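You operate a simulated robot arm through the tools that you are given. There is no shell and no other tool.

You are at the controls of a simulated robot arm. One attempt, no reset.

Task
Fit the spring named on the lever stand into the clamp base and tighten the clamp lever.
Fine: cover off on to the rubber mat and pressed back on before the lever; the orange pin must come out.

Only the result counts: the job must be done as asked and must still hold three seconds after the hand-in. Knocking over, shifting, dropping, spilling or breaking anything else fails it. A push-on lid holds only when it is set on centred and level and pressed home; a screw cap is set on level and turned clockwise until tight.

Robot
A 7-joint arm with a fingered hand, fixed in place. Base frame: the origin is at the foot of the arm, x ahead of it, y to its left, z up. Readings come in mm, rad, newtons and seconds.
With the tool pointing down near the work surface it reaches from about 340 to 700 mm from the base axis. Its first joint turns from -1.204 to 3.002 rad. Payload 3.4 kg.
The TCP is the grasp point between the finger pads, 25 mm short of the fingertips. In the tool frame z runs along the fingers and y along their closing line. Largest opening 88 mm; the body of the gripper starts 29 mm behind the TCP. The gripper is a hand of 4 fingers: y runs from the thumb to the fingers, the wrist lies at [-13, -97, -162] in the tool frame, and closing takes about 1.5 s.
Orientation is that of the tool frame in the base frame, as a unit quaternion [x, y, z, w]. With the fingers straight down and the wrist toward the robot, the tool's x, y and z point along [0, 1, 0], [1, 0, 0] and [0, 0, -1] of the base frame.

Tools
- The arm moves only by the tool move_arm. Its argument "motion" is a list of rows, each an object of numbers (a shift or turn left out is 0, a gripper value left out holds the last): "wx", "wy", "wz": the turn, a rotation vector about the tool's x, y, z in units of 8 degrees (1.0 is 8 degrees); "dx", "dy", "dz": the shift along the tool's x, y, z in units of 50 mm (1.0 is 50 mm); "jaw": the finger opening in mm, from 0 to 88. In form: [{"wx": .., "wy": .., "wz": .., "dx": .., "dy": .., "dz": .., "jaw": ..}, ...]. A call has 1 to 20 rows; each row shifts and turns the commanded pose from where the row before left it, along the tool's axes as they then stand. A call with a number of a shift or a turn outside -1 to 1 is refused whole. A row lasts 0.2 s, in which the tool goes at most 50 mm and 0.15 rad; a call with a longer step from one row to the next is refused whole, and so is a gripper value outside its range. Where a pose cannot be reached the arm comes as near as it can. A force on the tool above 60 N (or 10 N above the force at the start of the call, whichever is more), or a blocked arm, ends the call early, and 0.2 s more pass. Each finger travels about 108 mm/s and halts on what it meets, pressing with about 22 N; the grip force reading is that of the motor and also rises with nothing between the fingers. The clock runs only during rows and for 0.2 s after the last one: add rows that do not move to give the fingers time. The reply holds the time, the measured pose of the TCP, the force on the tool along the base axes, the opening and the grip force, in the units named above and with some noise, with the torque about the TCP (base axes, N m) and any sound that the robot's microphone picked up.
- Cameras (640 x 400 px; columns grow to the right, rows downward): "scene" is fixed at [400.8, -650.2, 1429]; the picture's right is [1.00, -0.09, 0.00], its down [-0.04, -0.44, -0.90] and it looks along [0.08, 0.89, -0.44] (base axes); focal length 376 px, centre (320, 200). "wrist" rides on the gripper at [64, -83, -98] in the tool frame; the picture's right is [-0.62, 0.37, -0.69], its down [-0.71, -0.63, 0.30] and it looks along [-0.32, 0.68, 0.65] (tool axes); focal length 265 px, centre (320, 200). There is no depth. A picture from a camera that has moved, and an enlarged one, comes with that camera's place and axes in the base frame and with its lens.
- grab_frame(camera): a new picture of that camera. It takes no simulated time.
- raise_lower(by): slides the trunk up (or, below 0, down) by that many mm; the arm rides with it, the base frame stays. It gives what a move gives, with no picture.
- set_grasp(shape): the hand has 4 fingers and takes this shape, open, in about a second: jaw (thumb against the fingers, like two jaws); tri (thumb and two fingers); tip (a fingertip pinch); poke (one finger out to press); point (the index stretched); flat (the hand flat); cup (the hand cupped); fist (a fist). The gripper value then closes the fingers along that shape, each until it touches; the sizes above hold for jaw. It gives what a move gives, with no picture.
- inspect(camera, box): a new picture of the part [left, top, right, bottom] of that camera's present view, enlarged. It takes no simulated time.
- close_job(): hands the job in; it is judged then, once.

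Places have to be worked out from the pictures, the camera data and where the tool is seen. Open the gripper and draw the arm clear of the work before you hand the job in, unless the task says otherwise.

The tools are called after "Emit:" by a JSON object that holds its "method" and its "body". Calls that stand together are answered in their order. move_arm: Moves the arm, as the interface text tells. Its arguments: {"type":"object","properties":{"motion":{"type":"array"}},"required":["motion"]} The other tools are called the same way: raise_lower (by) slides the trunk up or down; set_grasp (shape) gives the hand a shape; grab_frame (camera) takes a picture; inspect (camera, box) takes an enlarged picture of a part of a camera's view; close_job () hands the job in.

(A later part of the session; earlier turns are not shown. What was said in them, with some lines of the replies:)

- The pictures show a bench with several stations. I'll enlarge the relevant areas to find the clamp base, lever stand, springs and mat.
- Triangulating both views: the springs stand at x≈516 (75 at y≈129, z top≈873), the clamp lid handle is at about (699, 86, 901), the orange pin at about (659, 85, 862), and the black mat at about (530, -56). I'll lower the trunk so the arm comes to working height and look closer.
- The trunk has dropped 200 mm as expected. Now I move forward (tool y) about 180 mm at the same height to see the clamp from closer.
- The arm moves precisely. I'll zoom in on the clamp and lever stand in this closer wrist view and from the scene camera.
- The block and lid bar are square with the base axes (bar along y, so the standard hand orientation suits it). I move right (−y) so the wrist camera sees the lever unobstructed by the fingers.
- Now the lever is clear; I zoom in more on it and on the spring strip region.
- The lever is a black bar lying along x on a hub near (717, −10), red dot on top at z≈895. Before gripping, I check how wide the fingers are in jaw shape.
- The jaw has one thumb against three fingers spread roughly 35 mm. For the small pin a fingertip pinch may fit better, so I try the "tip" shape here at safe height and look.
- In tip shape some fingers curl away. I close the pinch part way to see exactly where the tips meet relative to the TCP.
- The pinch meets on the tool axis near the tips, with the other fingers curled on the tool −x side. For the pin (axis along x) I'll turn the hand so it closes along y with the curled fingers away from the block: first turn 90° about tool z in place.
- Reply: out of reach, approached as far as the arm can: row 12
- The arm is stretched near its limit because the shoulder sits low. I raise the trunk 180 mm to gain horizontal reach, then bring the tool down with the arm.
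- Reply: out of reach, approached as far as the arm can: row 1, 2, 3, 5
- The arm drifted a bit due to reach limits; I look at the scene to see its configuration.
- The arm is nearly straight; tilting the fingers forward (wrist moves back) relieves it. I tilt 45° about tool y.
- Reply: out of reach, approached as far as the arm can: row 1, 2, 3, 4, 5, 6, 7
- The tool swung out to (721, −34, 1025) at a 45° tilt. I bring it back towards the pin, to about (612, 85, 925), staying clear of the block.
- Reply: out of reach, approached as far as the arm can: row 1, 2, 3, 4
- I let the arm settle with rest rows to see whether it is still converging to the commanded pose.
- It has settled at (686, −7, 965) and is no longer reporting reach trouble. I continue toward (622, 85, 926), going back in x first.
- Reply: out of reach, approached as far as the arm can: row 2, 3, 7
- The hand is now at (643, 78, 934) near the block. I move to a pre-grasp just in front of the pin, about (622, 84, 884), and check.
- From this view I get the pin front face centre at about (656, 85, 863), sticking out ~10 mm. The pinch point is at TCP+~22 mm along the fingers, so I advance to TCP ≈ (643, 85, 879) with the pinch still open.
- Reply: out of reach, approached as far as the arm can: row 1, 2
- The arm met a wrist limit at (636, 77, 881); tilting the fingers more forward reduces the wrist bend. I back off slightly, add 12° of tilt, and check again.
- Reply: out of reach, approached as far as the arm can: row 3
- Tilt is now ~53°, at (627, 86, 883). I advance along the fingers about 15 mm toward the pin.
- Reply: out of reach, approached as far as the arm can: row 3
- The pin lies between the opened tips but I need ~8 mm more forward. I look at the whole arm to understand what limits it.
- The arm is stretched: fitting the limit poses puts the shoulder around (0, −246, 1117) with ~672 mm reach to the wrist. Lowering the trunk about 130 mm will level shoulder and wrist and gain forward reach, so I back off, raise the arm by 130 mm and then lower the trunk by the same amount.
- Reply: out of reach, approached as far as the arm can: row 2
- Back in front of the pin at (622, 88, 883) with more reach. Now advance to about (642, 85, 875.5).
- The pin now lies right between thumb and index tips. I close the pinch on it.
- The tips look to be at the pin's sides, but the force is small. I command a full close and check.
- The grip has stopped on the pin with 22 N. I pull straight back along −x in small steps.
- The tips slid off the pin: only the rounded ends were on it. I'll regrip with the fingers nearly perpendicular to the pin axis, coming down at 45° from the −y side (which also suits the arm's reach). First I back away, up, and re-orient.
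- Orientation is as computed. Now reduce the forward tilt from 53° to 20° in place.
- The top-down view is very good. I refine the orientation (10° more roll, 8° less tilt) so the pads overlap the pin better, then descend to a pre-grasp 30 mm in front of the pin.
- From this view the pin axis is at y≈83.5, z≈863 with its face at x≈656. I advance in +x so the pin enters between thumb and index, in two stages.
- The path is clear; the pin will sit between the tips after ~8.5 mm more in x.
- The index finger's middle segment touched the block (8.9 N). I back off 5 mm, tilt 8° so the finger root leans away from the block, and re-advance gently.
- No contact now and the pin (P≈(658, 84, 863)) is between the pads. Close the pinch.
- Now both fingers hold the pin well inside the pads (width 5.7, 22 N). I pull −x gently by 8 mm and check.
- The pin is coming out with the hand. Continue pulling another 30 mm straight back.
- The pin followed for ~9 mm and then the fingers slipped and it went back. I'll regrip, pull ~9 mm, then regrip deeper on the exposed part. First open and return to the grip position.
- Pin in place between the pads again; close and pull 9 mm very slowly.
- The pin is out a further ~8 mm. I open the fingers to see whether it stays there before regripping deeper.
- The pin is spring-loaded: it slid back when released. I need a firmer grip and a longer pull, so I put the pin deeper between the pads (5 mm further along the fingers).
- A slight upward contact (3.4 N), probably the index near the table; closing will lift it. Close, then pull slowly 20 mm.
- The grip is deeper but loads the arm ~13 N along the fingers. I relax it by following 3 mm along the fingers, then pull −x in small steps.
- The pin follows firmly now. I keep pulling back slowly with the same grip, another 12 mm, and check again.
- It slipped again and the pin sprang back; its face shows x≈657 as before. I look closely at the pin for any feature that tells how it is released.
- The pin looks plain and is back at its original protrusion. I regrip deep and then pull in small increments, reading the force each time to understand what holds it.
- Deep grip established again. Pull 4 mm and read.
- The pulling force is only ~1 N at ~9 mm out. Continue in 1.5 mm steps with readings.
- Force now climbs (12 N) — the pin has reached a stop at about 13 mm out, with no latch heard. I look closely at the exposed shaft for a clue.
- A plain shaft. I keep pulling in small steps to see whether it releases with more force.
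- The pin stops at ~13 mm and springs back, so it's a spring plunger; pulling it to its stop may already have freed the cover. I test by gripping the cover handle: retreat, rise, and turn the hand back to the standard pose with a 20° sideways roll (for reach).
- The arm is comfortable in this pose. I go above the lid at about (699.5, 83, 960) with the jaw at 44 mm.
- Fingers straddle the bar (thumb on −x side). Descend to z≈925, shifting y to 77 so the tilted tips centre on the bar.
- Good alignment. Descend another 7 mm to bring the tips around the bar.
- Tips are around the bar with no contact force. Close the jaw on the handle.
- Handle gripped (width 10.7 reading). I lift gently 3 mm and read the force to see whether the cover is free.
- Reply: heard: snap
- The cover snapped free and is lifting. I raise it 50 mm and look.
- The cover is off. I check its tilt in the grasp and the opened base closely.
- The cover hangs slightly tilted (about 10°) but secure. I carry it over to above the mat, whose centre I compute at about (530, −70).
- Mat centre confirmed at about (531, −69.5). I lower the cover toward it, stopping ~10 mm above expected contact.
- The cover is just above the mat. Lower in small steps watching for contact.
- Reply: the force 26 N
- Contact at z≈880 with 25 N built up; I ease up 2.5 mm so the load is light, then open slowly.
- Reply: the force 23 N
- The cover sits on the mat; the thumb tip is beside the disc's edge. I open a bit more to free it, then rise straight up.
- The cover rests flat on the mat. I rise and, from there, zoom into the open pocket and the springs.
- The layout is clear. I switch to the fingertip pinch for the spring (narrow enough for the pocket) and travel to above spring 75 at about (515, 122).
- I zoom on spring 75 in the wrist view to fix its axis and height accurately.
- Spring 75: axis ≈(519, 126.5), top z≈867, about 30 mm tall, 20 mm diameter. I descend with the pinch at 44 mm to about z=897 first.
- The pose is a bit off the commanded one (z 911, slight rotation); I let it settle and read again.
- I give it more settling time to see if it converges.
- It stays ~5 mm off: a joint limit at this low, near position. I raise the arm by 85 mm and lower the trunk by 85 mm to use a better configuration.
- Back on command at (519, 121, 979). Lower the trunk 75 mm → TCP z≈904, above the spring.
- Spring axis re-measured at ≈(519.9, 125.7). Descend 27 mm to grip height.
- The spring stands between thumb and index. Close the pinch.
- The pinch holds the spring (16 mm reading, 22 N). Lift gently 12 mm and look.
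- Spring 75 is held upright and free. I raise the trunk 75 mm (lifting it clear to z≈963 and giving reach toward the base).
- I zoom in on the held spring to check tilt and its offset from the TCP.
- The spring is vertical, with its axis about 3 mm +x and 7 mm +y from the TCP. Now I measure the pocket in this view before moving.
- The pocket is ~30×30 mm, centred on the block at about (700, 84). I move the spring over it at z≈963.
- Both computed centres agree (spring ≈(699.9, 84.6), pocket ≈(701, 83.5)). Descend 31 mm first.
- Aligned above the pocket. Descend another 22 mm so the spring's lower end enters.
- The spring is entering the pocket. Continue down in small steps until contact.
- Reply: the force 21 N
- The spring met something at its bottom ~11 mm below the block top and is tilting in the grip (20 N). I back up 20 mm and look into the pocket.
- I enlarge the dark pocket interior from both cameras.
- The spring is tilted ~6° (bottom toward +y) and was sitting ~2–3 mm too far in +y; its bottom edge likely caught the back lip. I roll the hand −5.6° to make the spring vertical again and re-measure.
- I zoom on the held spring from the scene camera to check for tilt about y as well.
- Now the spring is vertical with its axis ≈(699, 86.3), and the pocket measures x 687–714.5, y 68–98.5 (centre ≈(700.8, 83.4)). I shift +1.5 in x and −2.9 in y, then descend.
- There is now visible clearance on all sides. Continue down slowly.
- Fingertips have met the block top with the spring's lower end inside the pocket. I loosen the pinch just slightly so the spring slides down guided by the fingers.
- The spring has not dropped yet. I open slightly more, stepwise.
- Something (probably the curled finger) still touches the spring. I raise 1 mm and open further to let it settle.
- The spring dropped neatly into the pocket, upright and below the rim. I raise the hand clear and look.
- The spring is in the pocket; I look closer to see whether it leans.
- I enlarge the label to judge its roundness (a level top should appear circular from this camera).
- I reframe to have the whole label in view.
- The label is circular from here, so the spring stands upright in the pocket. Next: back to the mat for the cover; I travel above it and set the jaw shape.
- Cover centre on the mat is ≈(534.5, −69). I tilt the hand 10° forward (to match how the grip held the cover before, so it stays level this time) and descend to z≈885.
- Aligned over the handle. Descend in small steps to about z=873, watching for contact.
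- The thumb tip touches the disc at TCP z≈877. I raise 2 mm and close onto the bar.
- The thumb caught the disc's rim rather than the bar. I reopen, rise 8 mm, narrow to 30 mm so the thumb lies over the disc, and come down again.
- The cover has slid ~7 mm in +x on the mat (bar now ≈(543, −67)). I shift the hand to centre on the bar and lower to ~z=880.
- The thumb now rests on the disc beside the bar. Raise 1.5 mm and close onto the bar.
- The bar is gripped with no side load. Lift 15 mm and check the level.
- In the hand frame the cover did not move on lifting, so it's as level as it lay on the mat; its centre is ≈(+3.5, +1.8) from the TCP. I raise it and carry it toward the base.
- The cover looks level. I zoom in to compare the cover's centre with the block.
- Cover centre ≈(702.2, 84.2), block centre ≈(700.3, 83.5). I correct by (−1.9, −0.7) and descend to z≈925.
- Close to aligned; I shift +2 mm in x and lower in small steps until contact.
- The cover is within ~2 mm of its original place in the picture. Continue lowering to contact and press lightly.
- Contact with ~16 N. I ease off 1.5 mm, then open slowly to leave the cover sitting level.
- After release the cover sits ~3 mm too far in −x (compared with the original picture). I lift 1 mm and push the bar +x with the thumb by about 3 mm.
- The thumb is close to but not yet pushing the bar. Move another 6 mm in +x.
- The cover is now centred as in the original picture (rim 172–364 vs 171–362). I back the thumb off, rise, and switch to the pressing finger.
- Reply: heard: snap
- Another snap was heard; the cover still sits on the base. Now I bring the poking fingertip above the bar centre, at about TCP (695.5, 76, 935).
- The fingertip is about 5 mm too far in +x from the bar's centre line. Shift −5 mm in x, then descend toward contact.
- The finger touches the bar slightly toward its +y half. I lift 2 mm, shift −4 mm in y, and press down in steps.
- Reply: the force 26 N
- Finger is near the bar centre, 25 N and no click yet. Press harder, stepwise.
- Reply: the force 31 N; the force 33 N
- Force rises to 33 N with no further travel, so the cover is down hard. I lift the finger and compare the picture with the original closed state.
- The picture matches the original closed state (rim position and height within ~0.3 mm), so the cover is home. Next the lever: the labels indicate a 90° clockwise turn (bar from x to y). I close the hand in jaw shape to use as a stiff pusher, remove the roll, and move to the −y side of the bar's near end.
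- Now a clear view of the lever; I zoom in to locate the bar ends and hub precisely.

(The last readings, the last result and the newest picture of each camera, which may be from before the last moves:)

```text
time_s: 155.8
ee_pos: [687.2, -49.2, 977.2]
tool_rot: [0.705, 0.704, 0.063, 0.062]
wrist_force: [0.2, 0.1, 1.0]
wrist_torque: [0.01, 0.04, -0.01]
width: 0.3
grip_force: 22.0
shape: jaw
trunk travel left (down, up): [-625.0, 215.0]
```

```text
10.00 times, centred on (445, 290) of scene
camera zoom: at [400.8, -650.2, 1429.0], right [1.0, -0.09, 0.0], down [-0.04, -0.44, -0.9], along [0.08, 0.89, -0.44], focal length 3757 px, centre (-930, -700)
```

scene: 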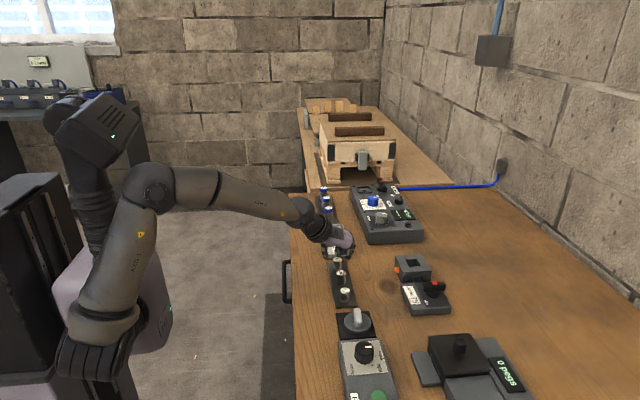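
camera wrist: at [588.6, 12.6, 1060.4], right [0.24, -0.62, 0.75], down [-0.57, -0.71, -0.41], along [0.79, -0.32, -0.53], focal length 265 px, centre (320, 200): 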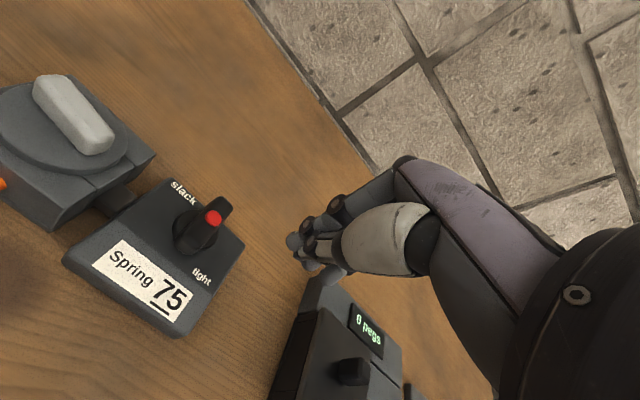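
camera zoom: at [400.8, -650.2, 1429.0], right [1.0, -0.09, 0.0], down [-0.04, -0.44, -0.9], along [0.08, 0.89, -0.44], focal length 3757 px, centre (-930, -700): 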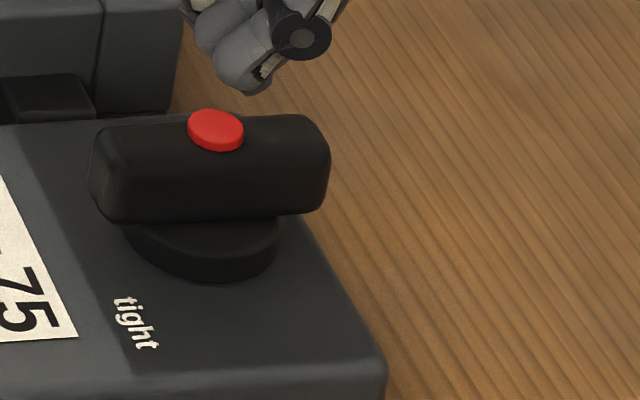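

Lever pivot ≈(714.5, −10.3), bar x from ~687.5 to 741.5, top z≈893. I lower the closed fingers beside the near end at about (690.5, −50, 898).

Emit:
{"method": "move_arm", "body": {"motion": [{"dy": -0.04, "dz": 0.25}, {"dy": -0.06, "dz": 0.45}, {"dy": -0.06, "dz": 0.45}, {"dy": -0.04, "dz": 0.3}, {"dy": -0.013, "dz": 0.12}, {}]}}

Emit:
{"method": "inspect", "body": {"camera": "wrist", "box": [180, 140, 400, 340]}}

Emit:
{"method": "inspect", "body": {"camera": "scene", "box": [400, 250, 460, 320]}}

```text
time_s: 157.2
ee_pos: [689.7, -50.7, 900.2]
tool_rot: [0.705, 0.704, 0.062, 0.061]
wrist_force: [0.0, -0.6, 0.2]
wrist_torque: [-0.01, -0.02, 0.02]
width: 0.0
grip_force: 21.7
shape: jaw
trunk travel left (down, up): [-625.0, 215.0]
```

```text
2.00 times, centred on (290, 240) of wrist
camera zoom: at [590.4, 10.9, 982.0], right [0.24, -0.62, 0.75], down [-0.57, -0.71, -0.41], along [0.79, -0.32, -0.53], focal length 531 px, centre (380, 120)
```

zoom: 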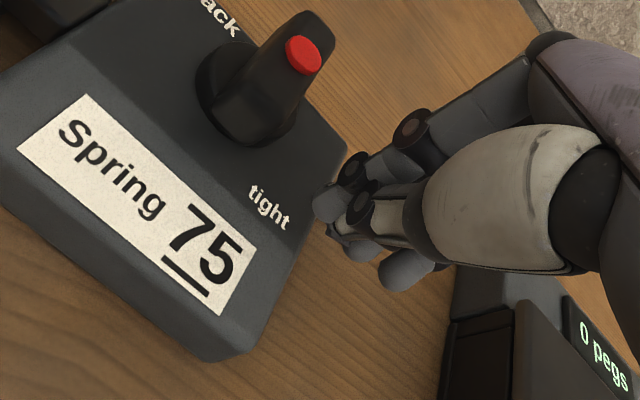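

```text
5.71 times, centred on (430, 285) of scene
camera zoom: at [400.8, -650.2, 1429.0], right [1.0, -0.09, 0.0], down [-0.04, -0.44, -0.9], along [0.08, 0.89, -0.44], focal length 2147 px, centre (-309, -286)
```

zoom: 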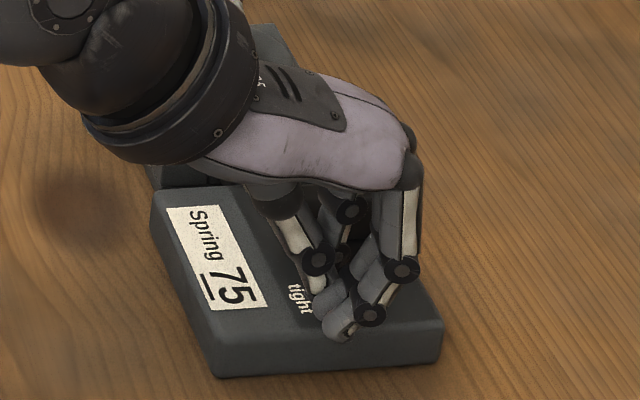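

Fingers are beside the bar's near end on the −y side. Move +y until contact, reading force.

Emit:
{"method": "move_arm", "body": {"motion": [{"dx": 0.1}, {"dx": 0.1}]}}

Emit:
{"method": "move_arm", "body": {"motion": [{"dx": 0.08}]}}

Emit:
{"method": "move_arm", "body": {"motion": [{"dx": 0.08}]}}

Emit:
{"method": "inspect", "body": {"camera": "wrist", "box": [180, 140, 400, 340]}}

```text
time_s: 157.8
ee_pos: [688.7, -41.2, 899.3]
tool_rot: [0.705, 0.704, 0.062, 0.061]
wrist_force: [-0.1, -0.8, -0.5]
wrist_torque: [-0.02, 0.0, 0.03]
width: 0.1
grip_force: 22.1
shape: jaw
trunk travel left (down, up): [-625.0, 215.0]
```

```text
time_s: 158.2
ee_pos: [689.7, -37.8, 899.3]
tool_rot: [0.704, 0.704, 0.063, 0.061]
wrist_force: [0.2, 0.5, -0.1]
wrist_torque: [-0.03, -0.03, 0.03]
width: 0.0
grip_force: 22.0
shape: jaw
trunk travel left (down, up): [-625.0, 215.0]
```

```text
time_s: 158.6
ee_pos: [688.1, -32.9, 899.1]
tool_rot: [0.705, 0.704, 0.062, 0.062]
wrist_force: [0.9, 0.1, -0.3]
wrist_torque: [0.02, -0.01, 0.01]
width: 0.3
grip_force: 21.9
shape: jaw
trunk travel left (down, up): [-625.0, 215.0]
```

```text
2.00 times, centred on (290, 240) of wrist
camera zoom: at [589.6, 29.7, 982.1], right [0.24, -0.62, 0.75], down [-0.57, -0.71, -0.41], along [0.79, -0.33, -0.53], focal length 531 px, centre (380, 120)
```

zoom: 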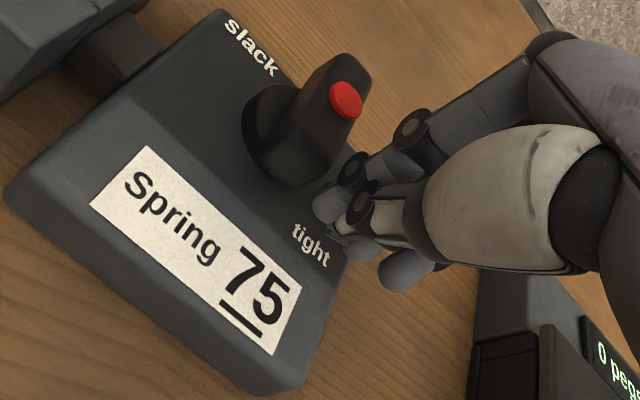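

Almost touching. Continue +y in 4 mm steps.

Emit:
{"method": "move_arm", "body": {"motion": [{"dx": 0.08}]}}

Emit:
{"method": "move_arm", "body": {"motion": [{"dx": 0.08}]}}

Emit:
{"method": "move_arm", "body": {"motion": [{"dx": 0.08}]}}

Emit:
{"method": "inspect", "body": {"camera": "wrist", "box": [180, 140, 400, 340]}}

Emit:
{"method": "inspect", "body": {"camera": "scene", "box": [400, 250, 460, 320]}}

```text
time_s: 159.0
ee_pos: [688.3, -29.5, 898.8]
tool_rot: [0.705, 0.704, 0.062, 0.063]
wrist_force: [0.7, -0.8, -0.3]
wrist_torque: [-0.01, -0.02, 0.03]
width: 0.0
grip_force: 21.9
shape: jaw
trunk travel left (down, up): [-625.0, 215.0]
```

```text
time_s: 159.4
ee_pos: [688.1, -23.9, 897.9]
tool_rot: [0.705, 0.704, 0.062, 0.06]
wrist_force: [-0.6, -0.9, 0.5]
wrist_torque: [0.02, 0.02, 0.01]
width: 0.1
grip_force: 22.2
shape: jaw
trunk travel left (down, up): [-625.0, 215.0]
```

```text
time_s: 159.8
ee_pos: [687.2, -21.2, 898.4]
tool_rot: [0.705, 0.704, 0.063, 0.061]
wrist_force: [-1.3, -0.7, 1.1]
wrist_torque: [-0.01, 0.0, 0.02]
width: 0.0
grip_force: 21.7
shape: jaw
trunk travel left (down, up): [-625.0, 215.0]
```

```text
2.00 times, centred on (290, 240) of wrist
camera zoom: at [589.0, 41.5, 981.5], right [0.24, -0.62, 0.75], down [-0.57, -0.71, -0.41], along [0.79, -0.32, -0.53], focal length 531 px, centre (380, 120)
```

zoom: 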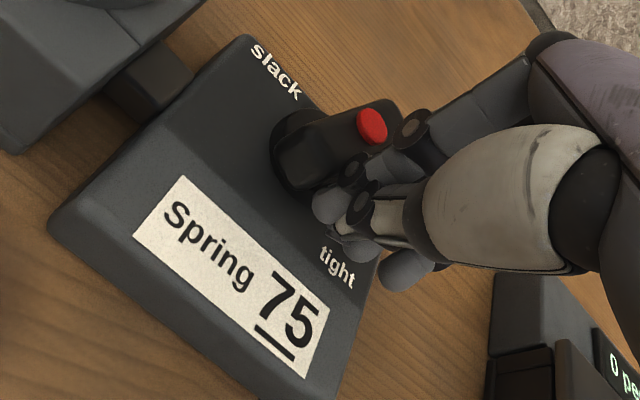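

```text
5.71 times, centred on (430, 285) of scene
camera zoom: at [400.8, -650.2, 1429.0], right [1.0, -0.09, 0.0], down [-0.04, -0.44, -0.9], along [0.08, 0.89, -0.44], focal length 2147 px, centre (-309, -286)
```

zoom: 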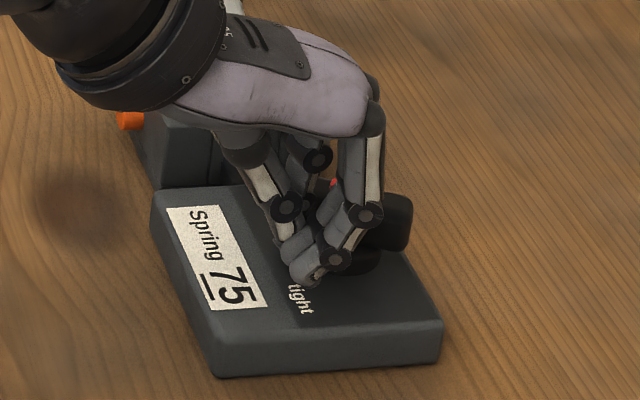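

The lever turns easily (already ~35°). I follow the arc with the index finger: combined +x/+y steps.

Emit:
{"method": "move_arm", "body": {"motion": [{"dx": 0.07, "dy": 0.03, "dz": 0.005}, {"dx": 0.07, "dy": 0.03, "dz": 0.005}]}}

Emit:
{"method": "move_arm", "body": {"motion": [{"dx": 0.06, "dy": 0.035, "dz": 0.006}, {"dx": 0.06, "dy": 0.035, "dz": 0.006}]}}

Emit:
{"method": "inspect", "body": {"camera": "wrist", "box": [180, 140, 400, 340]}}

Emit:
{"method": "inspect", "body": {"camera": "scene", "box": [400, 250, 460, 320]}}

```text
time_s: 160.4
ee_pos: [691.5, -16.2, 897.9]
tool_rot: [0.705, 0.704, 0.062, 0.061]
wrist_force: [-2.3, -0.1, 0.3]
wrist_torque: [0.0, 0.02, 0.02]
width: 0.0
grip_force: 22.4
shape: jaw
trunk travel left (down, up): [-625.0, 215.0]
```

```text
time_s: 161.0
ee_pos: [693.3, -10.8, 900.3]
tool_rot: [0.706, 0.703, 0.061, 0.061]
wrist_force: [-8.2, -8.5, 3.2]
wrist_torque: [-0.12, 0.08, -0.21]
width: 0.0
grip_force: 22.1
shape: jaw
trunk travel left (down, up): [-625.0, 215.0]
```

```text
2.00 times, centred on (290, 240) of wrist
camera zoom: at [594.7, 52.1, 982.7], right [0.24, -0.62, 0.75], down [-0.57, -0.71, -0.41], along [0.79, -0.33, -0.53], focal length 531 px, centre (380, 120)
```

zoom: 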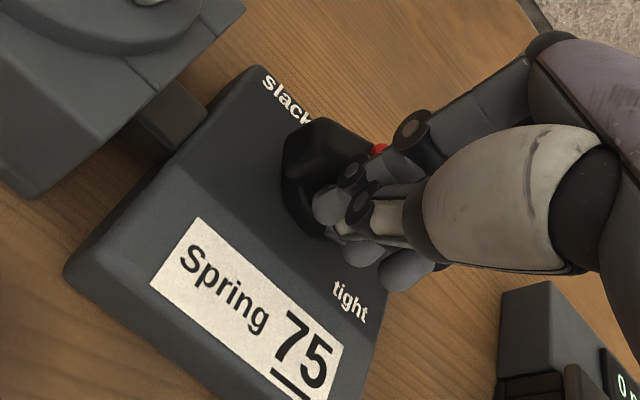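

```text
5.71 times, centred on (430, 285) of scene
camera zoom: at [400.8, -650.2, 1429.0], right [1.0, -0.09, 0.0], down [-0.04, -0.44, -0.9], along [0.08, 0.89, -0.44], focal length 2147 px, centre (-309, -286)
```

zoom: 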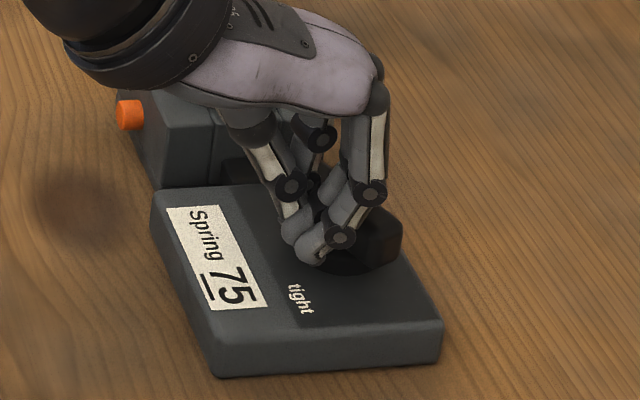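

Resistance begins (~12 N): the clamp is taking up. Keep following the arc with more +x.

Emit:
{"method": "move_arm", "body": {"motion": [{"dx": 0.04, "dy": 0.05, "dz": 0.009}]}}

Emit:
{"method": "move_arm", "body": {"motion": [{"dx": 0.03, "dy": 0.05, "dz": 0.009}]}}

Emit:
{"method": "move_arm", "body": {"motion": [{"dx": 0.03, "dy": 0.05, "dz": 0.009}]}}

Emit:
{"method": "inspect", "body": {"camera": "wrist", "box": [180, 140, 400, 340]}}

Emit:
{"method": "inspect", "body": {"camera": "scene", "box": [400, 250, 460, 320]}}

```text
time_s: 161.4
ee_pos: [694.9, -7.6, 900.5]
tool_rot: [0.705, 0.704, 0.063, 0.062]
wrist_force: [-13.8, -8.5, 3.1]
wrist_torque: [-0.14, 0.1, -0.25]
width: 0.0
grip_force: 22.1
shape: jaw
trunk travel left (down, up): [-625.0, 215.0]
```

```text
time_s: 161.8
ee_pos: [697.0, -5.0, 901.1]
tool_rot: [0.704, 0.704, 0.064, 0.062]
wrist_force: [-14.5, -4.2, 6.0]
wrist_torque: [-0.08, 0.11, -0.07]
width: 0.0
grip_force: 21.9
shape: jaw
trunk travel left (down, up): [-625.0, 215.0]
```

```text
time_s: 162.2
ee_pos: [698.8, -3.5, 901.1]
tool_rot: [0.705, 0.704, 0.063, 0.063]
wrist_force: [-19.1, -3.7, 5.4]
wrist_torque: [-0.05, 0.18, -0.1]
width: 0.0
grip_force: 21.9
shape: jaw
trunk travel left (down, up): [-625.0, 215.0]
```

```text
2.00 times, centred on (290, 240) of wrist
camera zoom: at [599.2, 58.8, 984.1], right [0.24, -0.62, 0.75], down [-0.57, -0.71, -0.41], along [0.79, -0.32, -0.52], focal length 531 px, centre (380, 120)
```

zoom: 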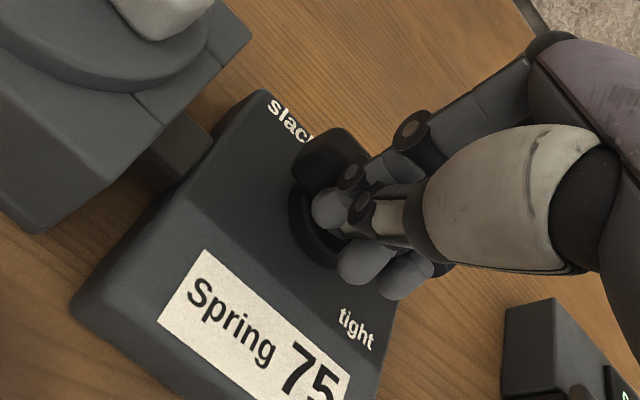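

```text
5.71 times, centred on (430, 285) of scene
camera zoom: at [400.8, -650.2, 1429.0], right [1.0, -0.09, 0.0], down [-0.04, -0.44, -0.9], along [0.08, 0.89, -0.44], focal length 2147 px, centre (-309, -286)
```

zoom: 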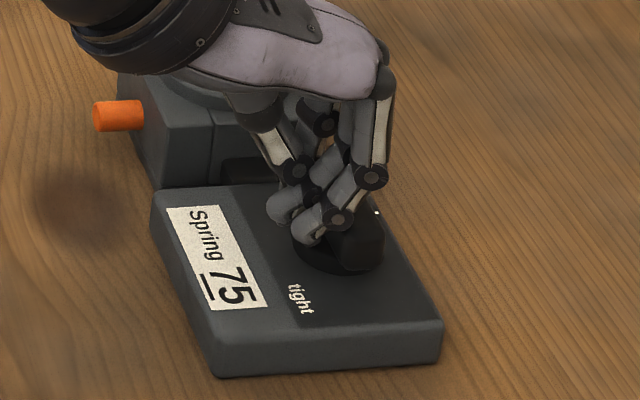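

Notably the orange pin is now coming out of the base as the lever tightens — it's the tell-tale. Continue turning toward the stop, watching pin and force.

Emit:
{"method": "move_arm", "body": {"motion": [{"dx": 0.02, "dy": 0.05, "dz": 0.009}]}}

Emit:
{"method": "move_arm", "body": {"motion": [{"dx": 0.02, "dy": 0.05, "dz": 0.009}]}}

Emit:
{"method": "inspect", "body": {"camera": "scene", "box": [400, 250, 460, 320]}}

Emit:
{"method": "inspect", "body": {"camera": "wrist", "box": [180, 140, 400, 340]}}

```text
time_s: 162.6
ee_pos: [700.0, -1.6, 902.9]
tool_rot: [0.705, 0.704, 0.064, 0.062]
wrist_force: [-26.2, -5.3, 6.0]
wrist_torque: [-0.15, 0.33, -0.13]
width: 0.4
grip_force: 22.6
shape: jaw
trunk travel left (down, up): [-625.0, 215.0]
```

```text
time_s: 163.0
ee_pos: [702.4, -2.1, 903.3]
tool_rot: [0.704, 0.704, 0.065, 0.063]
wrist_force: [-32.4, -6.6, 5.7]
wrist_torque: [-0.19, 0.43, -0.13]
width: 0.1
grip_force: 21.4
shape: jaw
trunk travel left (down, up): [-625.0, 215.0]
```

```text
5.71 times, centred on (430, 285) of scene
camera zoom: at [400.8, -650.2, 1429.0], right [1.0, -0.09, 0.0], down [-0.04, -0.44, -0.9], along [0.08, 0.89, -0.44], focal length 2147 px, centre (-309, -286)
```

zoom: 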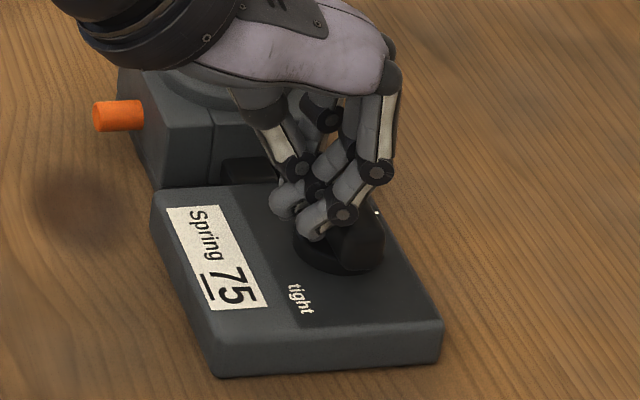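

```text
2.00 times, centred on (290, 240) of wrist
camera zoom: at [601.8, 60.0, 985.0], right [0.24, -0.62, 0.75], down [-0.57, -0.71, -0.41], along [0.79, -0.32, -0.52], focal length 531 px, centre (380, 120)
```

zoom: 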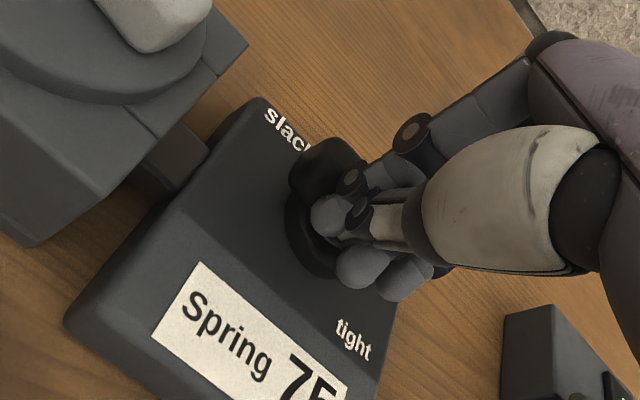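

Force climbs to 32 N while the lever no longer moves, so it is at its stop. I back the fingers off and inspect the lever.

Emit:
{"method": "move_arm", "body": {"motion": [{"dy": -0.1, "dz": -0.018}, {"dx": -0.06, "dy": -0.15, "dz": -0.026}, {"dx": -0.1, "dy": -0.1, "dz": -0.1}, {"dy": 0.05, "dz": -0.3}, {"dy": 0.08, "dz": -0.45}, {"dy": 0.08, "dz": -0.45}, {}]}}

Emit:
{"method": "grab_frame", "body": {"camera": "wrist"}}

Emit:
{"method": "inspect", "body": {"camera": "scene", "box": [390, 240, 460, 320]}}

```text
time_s: 164.6
ee_pos: [689.9, -9.0, 965.4]
tool_rot: [0.705, 0.704, 0.062, 0.061]
wrist_force: [-0.7, 0.3, 0.4]
wrist_torque: [0.0, 0.03, 0.02]
width: 0.2
grip_force: 22.2
shape: jaw
trunk travel left (down, up): [-625.0, 215.0]
```

```text
taken
camera wrist: at [590.4, 53.9, 1048.1], right [0.24, -0.62, 0.75], down [-0.57, -0.71, -0.41], along [0.79, -0.32, -0.53], focal length 265 px, centre (320, 200)
```

wrist: 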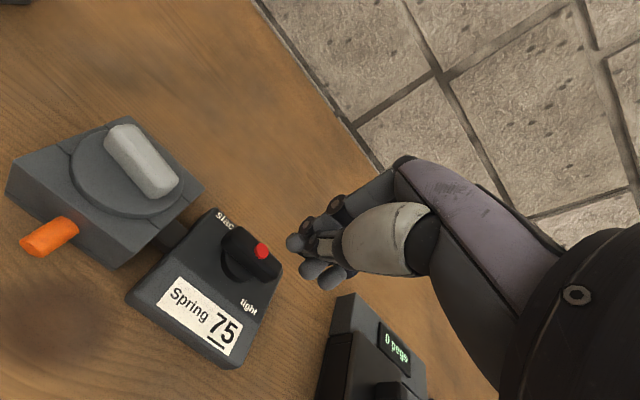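

```text
5.00 times, centred on (425, 280) of scene
camera zoom: at [400.8, -650.2, 1429.0], right [1.0, -0.09, 0.0], down [-0.04, -0.44, -0.9], along [0.08, 0.89, -0.44], focal length 1878 px, centre (-205, -200)
```

zoom: 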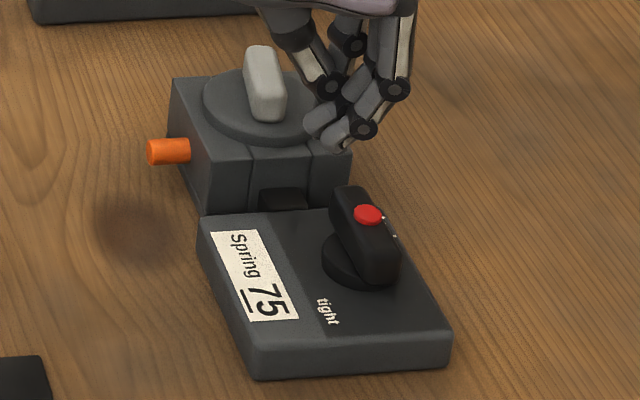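

The lever now lies along y (90° clockwise) and the orange pin stays out. I zoom in to confirm the lever's final position and the cover's seating.

Emit:
{"method": "inspect", "body": {"camera": "scene", "box": [425, 265, 465, 310]}}

Emit:
{"method": "inspect", "body": {"camera": "wrist", "box": [120, 190, 300, 380]}}

Emit:
{"method": "inspect", "body": {"camera": "scene", "box": [388, 245, 438, 285]}}

```text
8.89 times, centred on (445, 288) of scene
camera zoom: at [400.8, -650.2, 1429.0], right [1.0, -0.09, 0.0], down [-0.04, -0.44, -0.9], along [0.08, 0.89, -0.44], focal length 3339 px, centre (-791, -578)
```

zoom: 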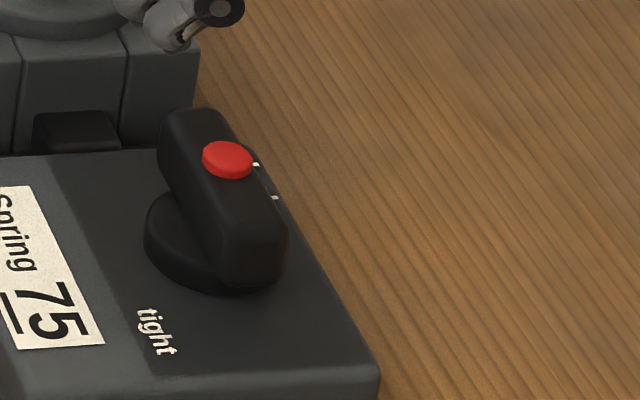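

```text
2.11 times, centred on (210, 285) of wrist
camera zoom: at [590.4, 53.9, 1048.1], right [0.24, -0.62, 0.75], down [-0.57, -0.71, -0.41], along [0.79, -0.32, -0.53], focal length 559 px, centre (552, 21)
```

zoom: 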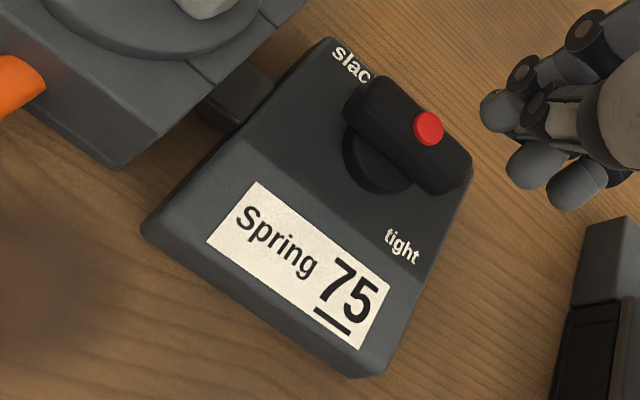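

```text
10.00 times, centred on (413, 265) of scene
camera zoom: at [400.8, -650.2, 1429.0], right [1.0, -0.09, 0.0], down [-0.04, -0.44, -0.9], along [0.08, 0.89, -0.44], focal length 3757 px, centre (-610, -450)
```

zoom: 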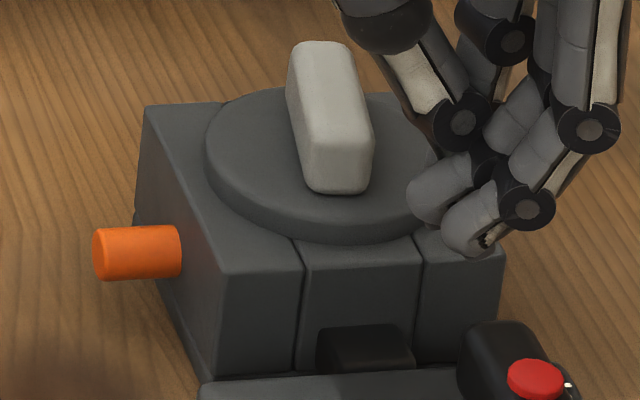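

Bar is exactly parallel to the stand's y edges at the tight position, pin fully out, cover seated. I open the hand and draw the arm up and back.

Emit:
{"method": "move_arm", "body": {"motion": [{"dy": 0.05, "dz": -0.3}, {"dy": 0.1, "dz": -0.6}, {"dy": 0.1, "dz": -0.6}, {"dy": -0.4, "dz": -0.3, "jaw": 60}, {"dy": -0.7}, {"dy": -0.8}, {"dy": -0.8}, {"dy": -0.6}, {"dy": -0.3}, {}, {}]}}

Emit:
{"method": "grab_frame", "body": {"camera": "scene"}}

Emit:
{"method": "inspect", "body": {"camera": "scene", "box": [380, 240, 460, 320]}}

Emit:
{"method": "inspect", "body": {"camera": "scene", "box": [300, 180, 420, 350]}}

```text
time_s: 167.0
ee_pos: [508.7, -9.8, 1025.8]
tool_rot: [0.705, 0.704, 0.062, 0.061]
wrist_force: [0.7, 0.2, 0.3]
wrist_torque: [-0.03, 0.01, 0.01]
width: 59.9
grip_force: 0.0
shape: jaw
trunk travel left (down, up): [-625.0, 215.0]
```

```text
taken
```

scene: 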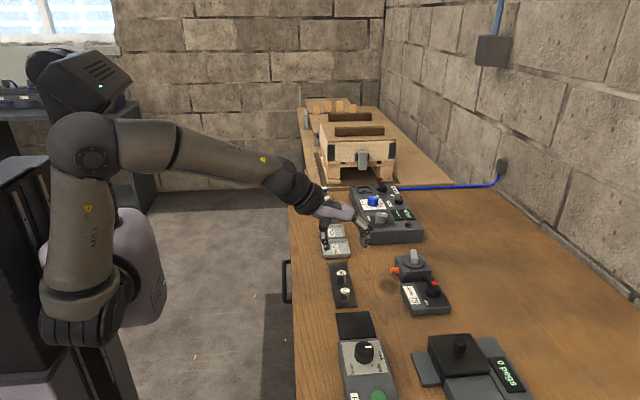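

```text
5.00 times, centred on (420, 280) of scene
camera zoom: at [400.8, -650.2, 1429.0], right [1.0, -0.09, 0.0], down [-0.04, -0.44, -0.9], along [0.08, 0.89, -0.44], focal length 1878 px, centre (-180, -200)
```

zoom: 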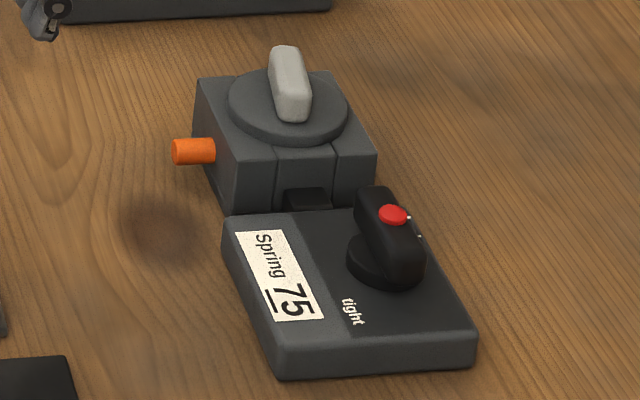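

```text
2.35 times, centred on (360, 265) of scene
camera zoom: at [400.8, -650.2, 1429.0], right [1.0, -0.09, 0.0], down [-0.04, -0.44, -0.9], along [0.08, 0.89, -0.44], focal length 884 px, centre (226, 47)
```

zoom: 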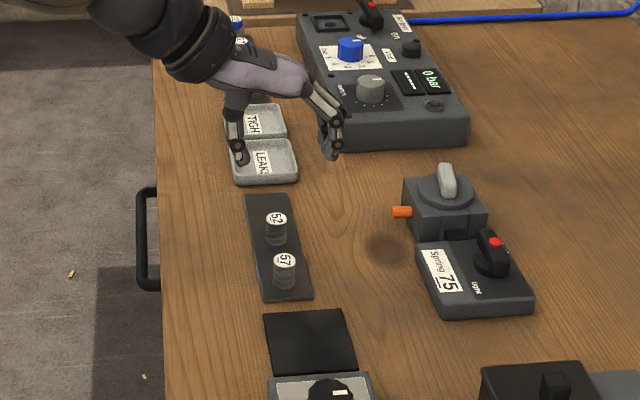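

Everything looks right: spring 75 in the base, cover seated, lever at tight, orange pin out, other items undisturbed, hand open and clear. I hand in the job.

Emit:
{"method": "close_job", "body": {}}

```text
The job is handed in.
```

I fitted spring 75 into the clamp base, put the cover back on, and turned the lever clockwise to tight. The job is handed in, and I haven't been told the verdict.

- **Cover:** I took it off onto the rubber mat, put it back and pressed it down with about 33 N before touching the lever. In the pictures it sits within about 0.3 mm of where it was originally. Its handle bar is turned about 10° from before. I judged the fit from pictures and the push only; I did not tug the cover to prove it has latched.
- **Lever:** it turned 90° and lies parallel to the stand's edge at "tight". It stopped moving while the push rose to about 32 N, so I took that as its stop.
- **Orange pin:** it came out on its own as the lever tightened and stayed out. At the start I misread the instruction and pulled the pin by hand several times. It sprang back in each time, and I saw no damage.
- **Surroundings:** the other springs, the trays and the other stations look undisturbed. The hand is open and clear of the work.
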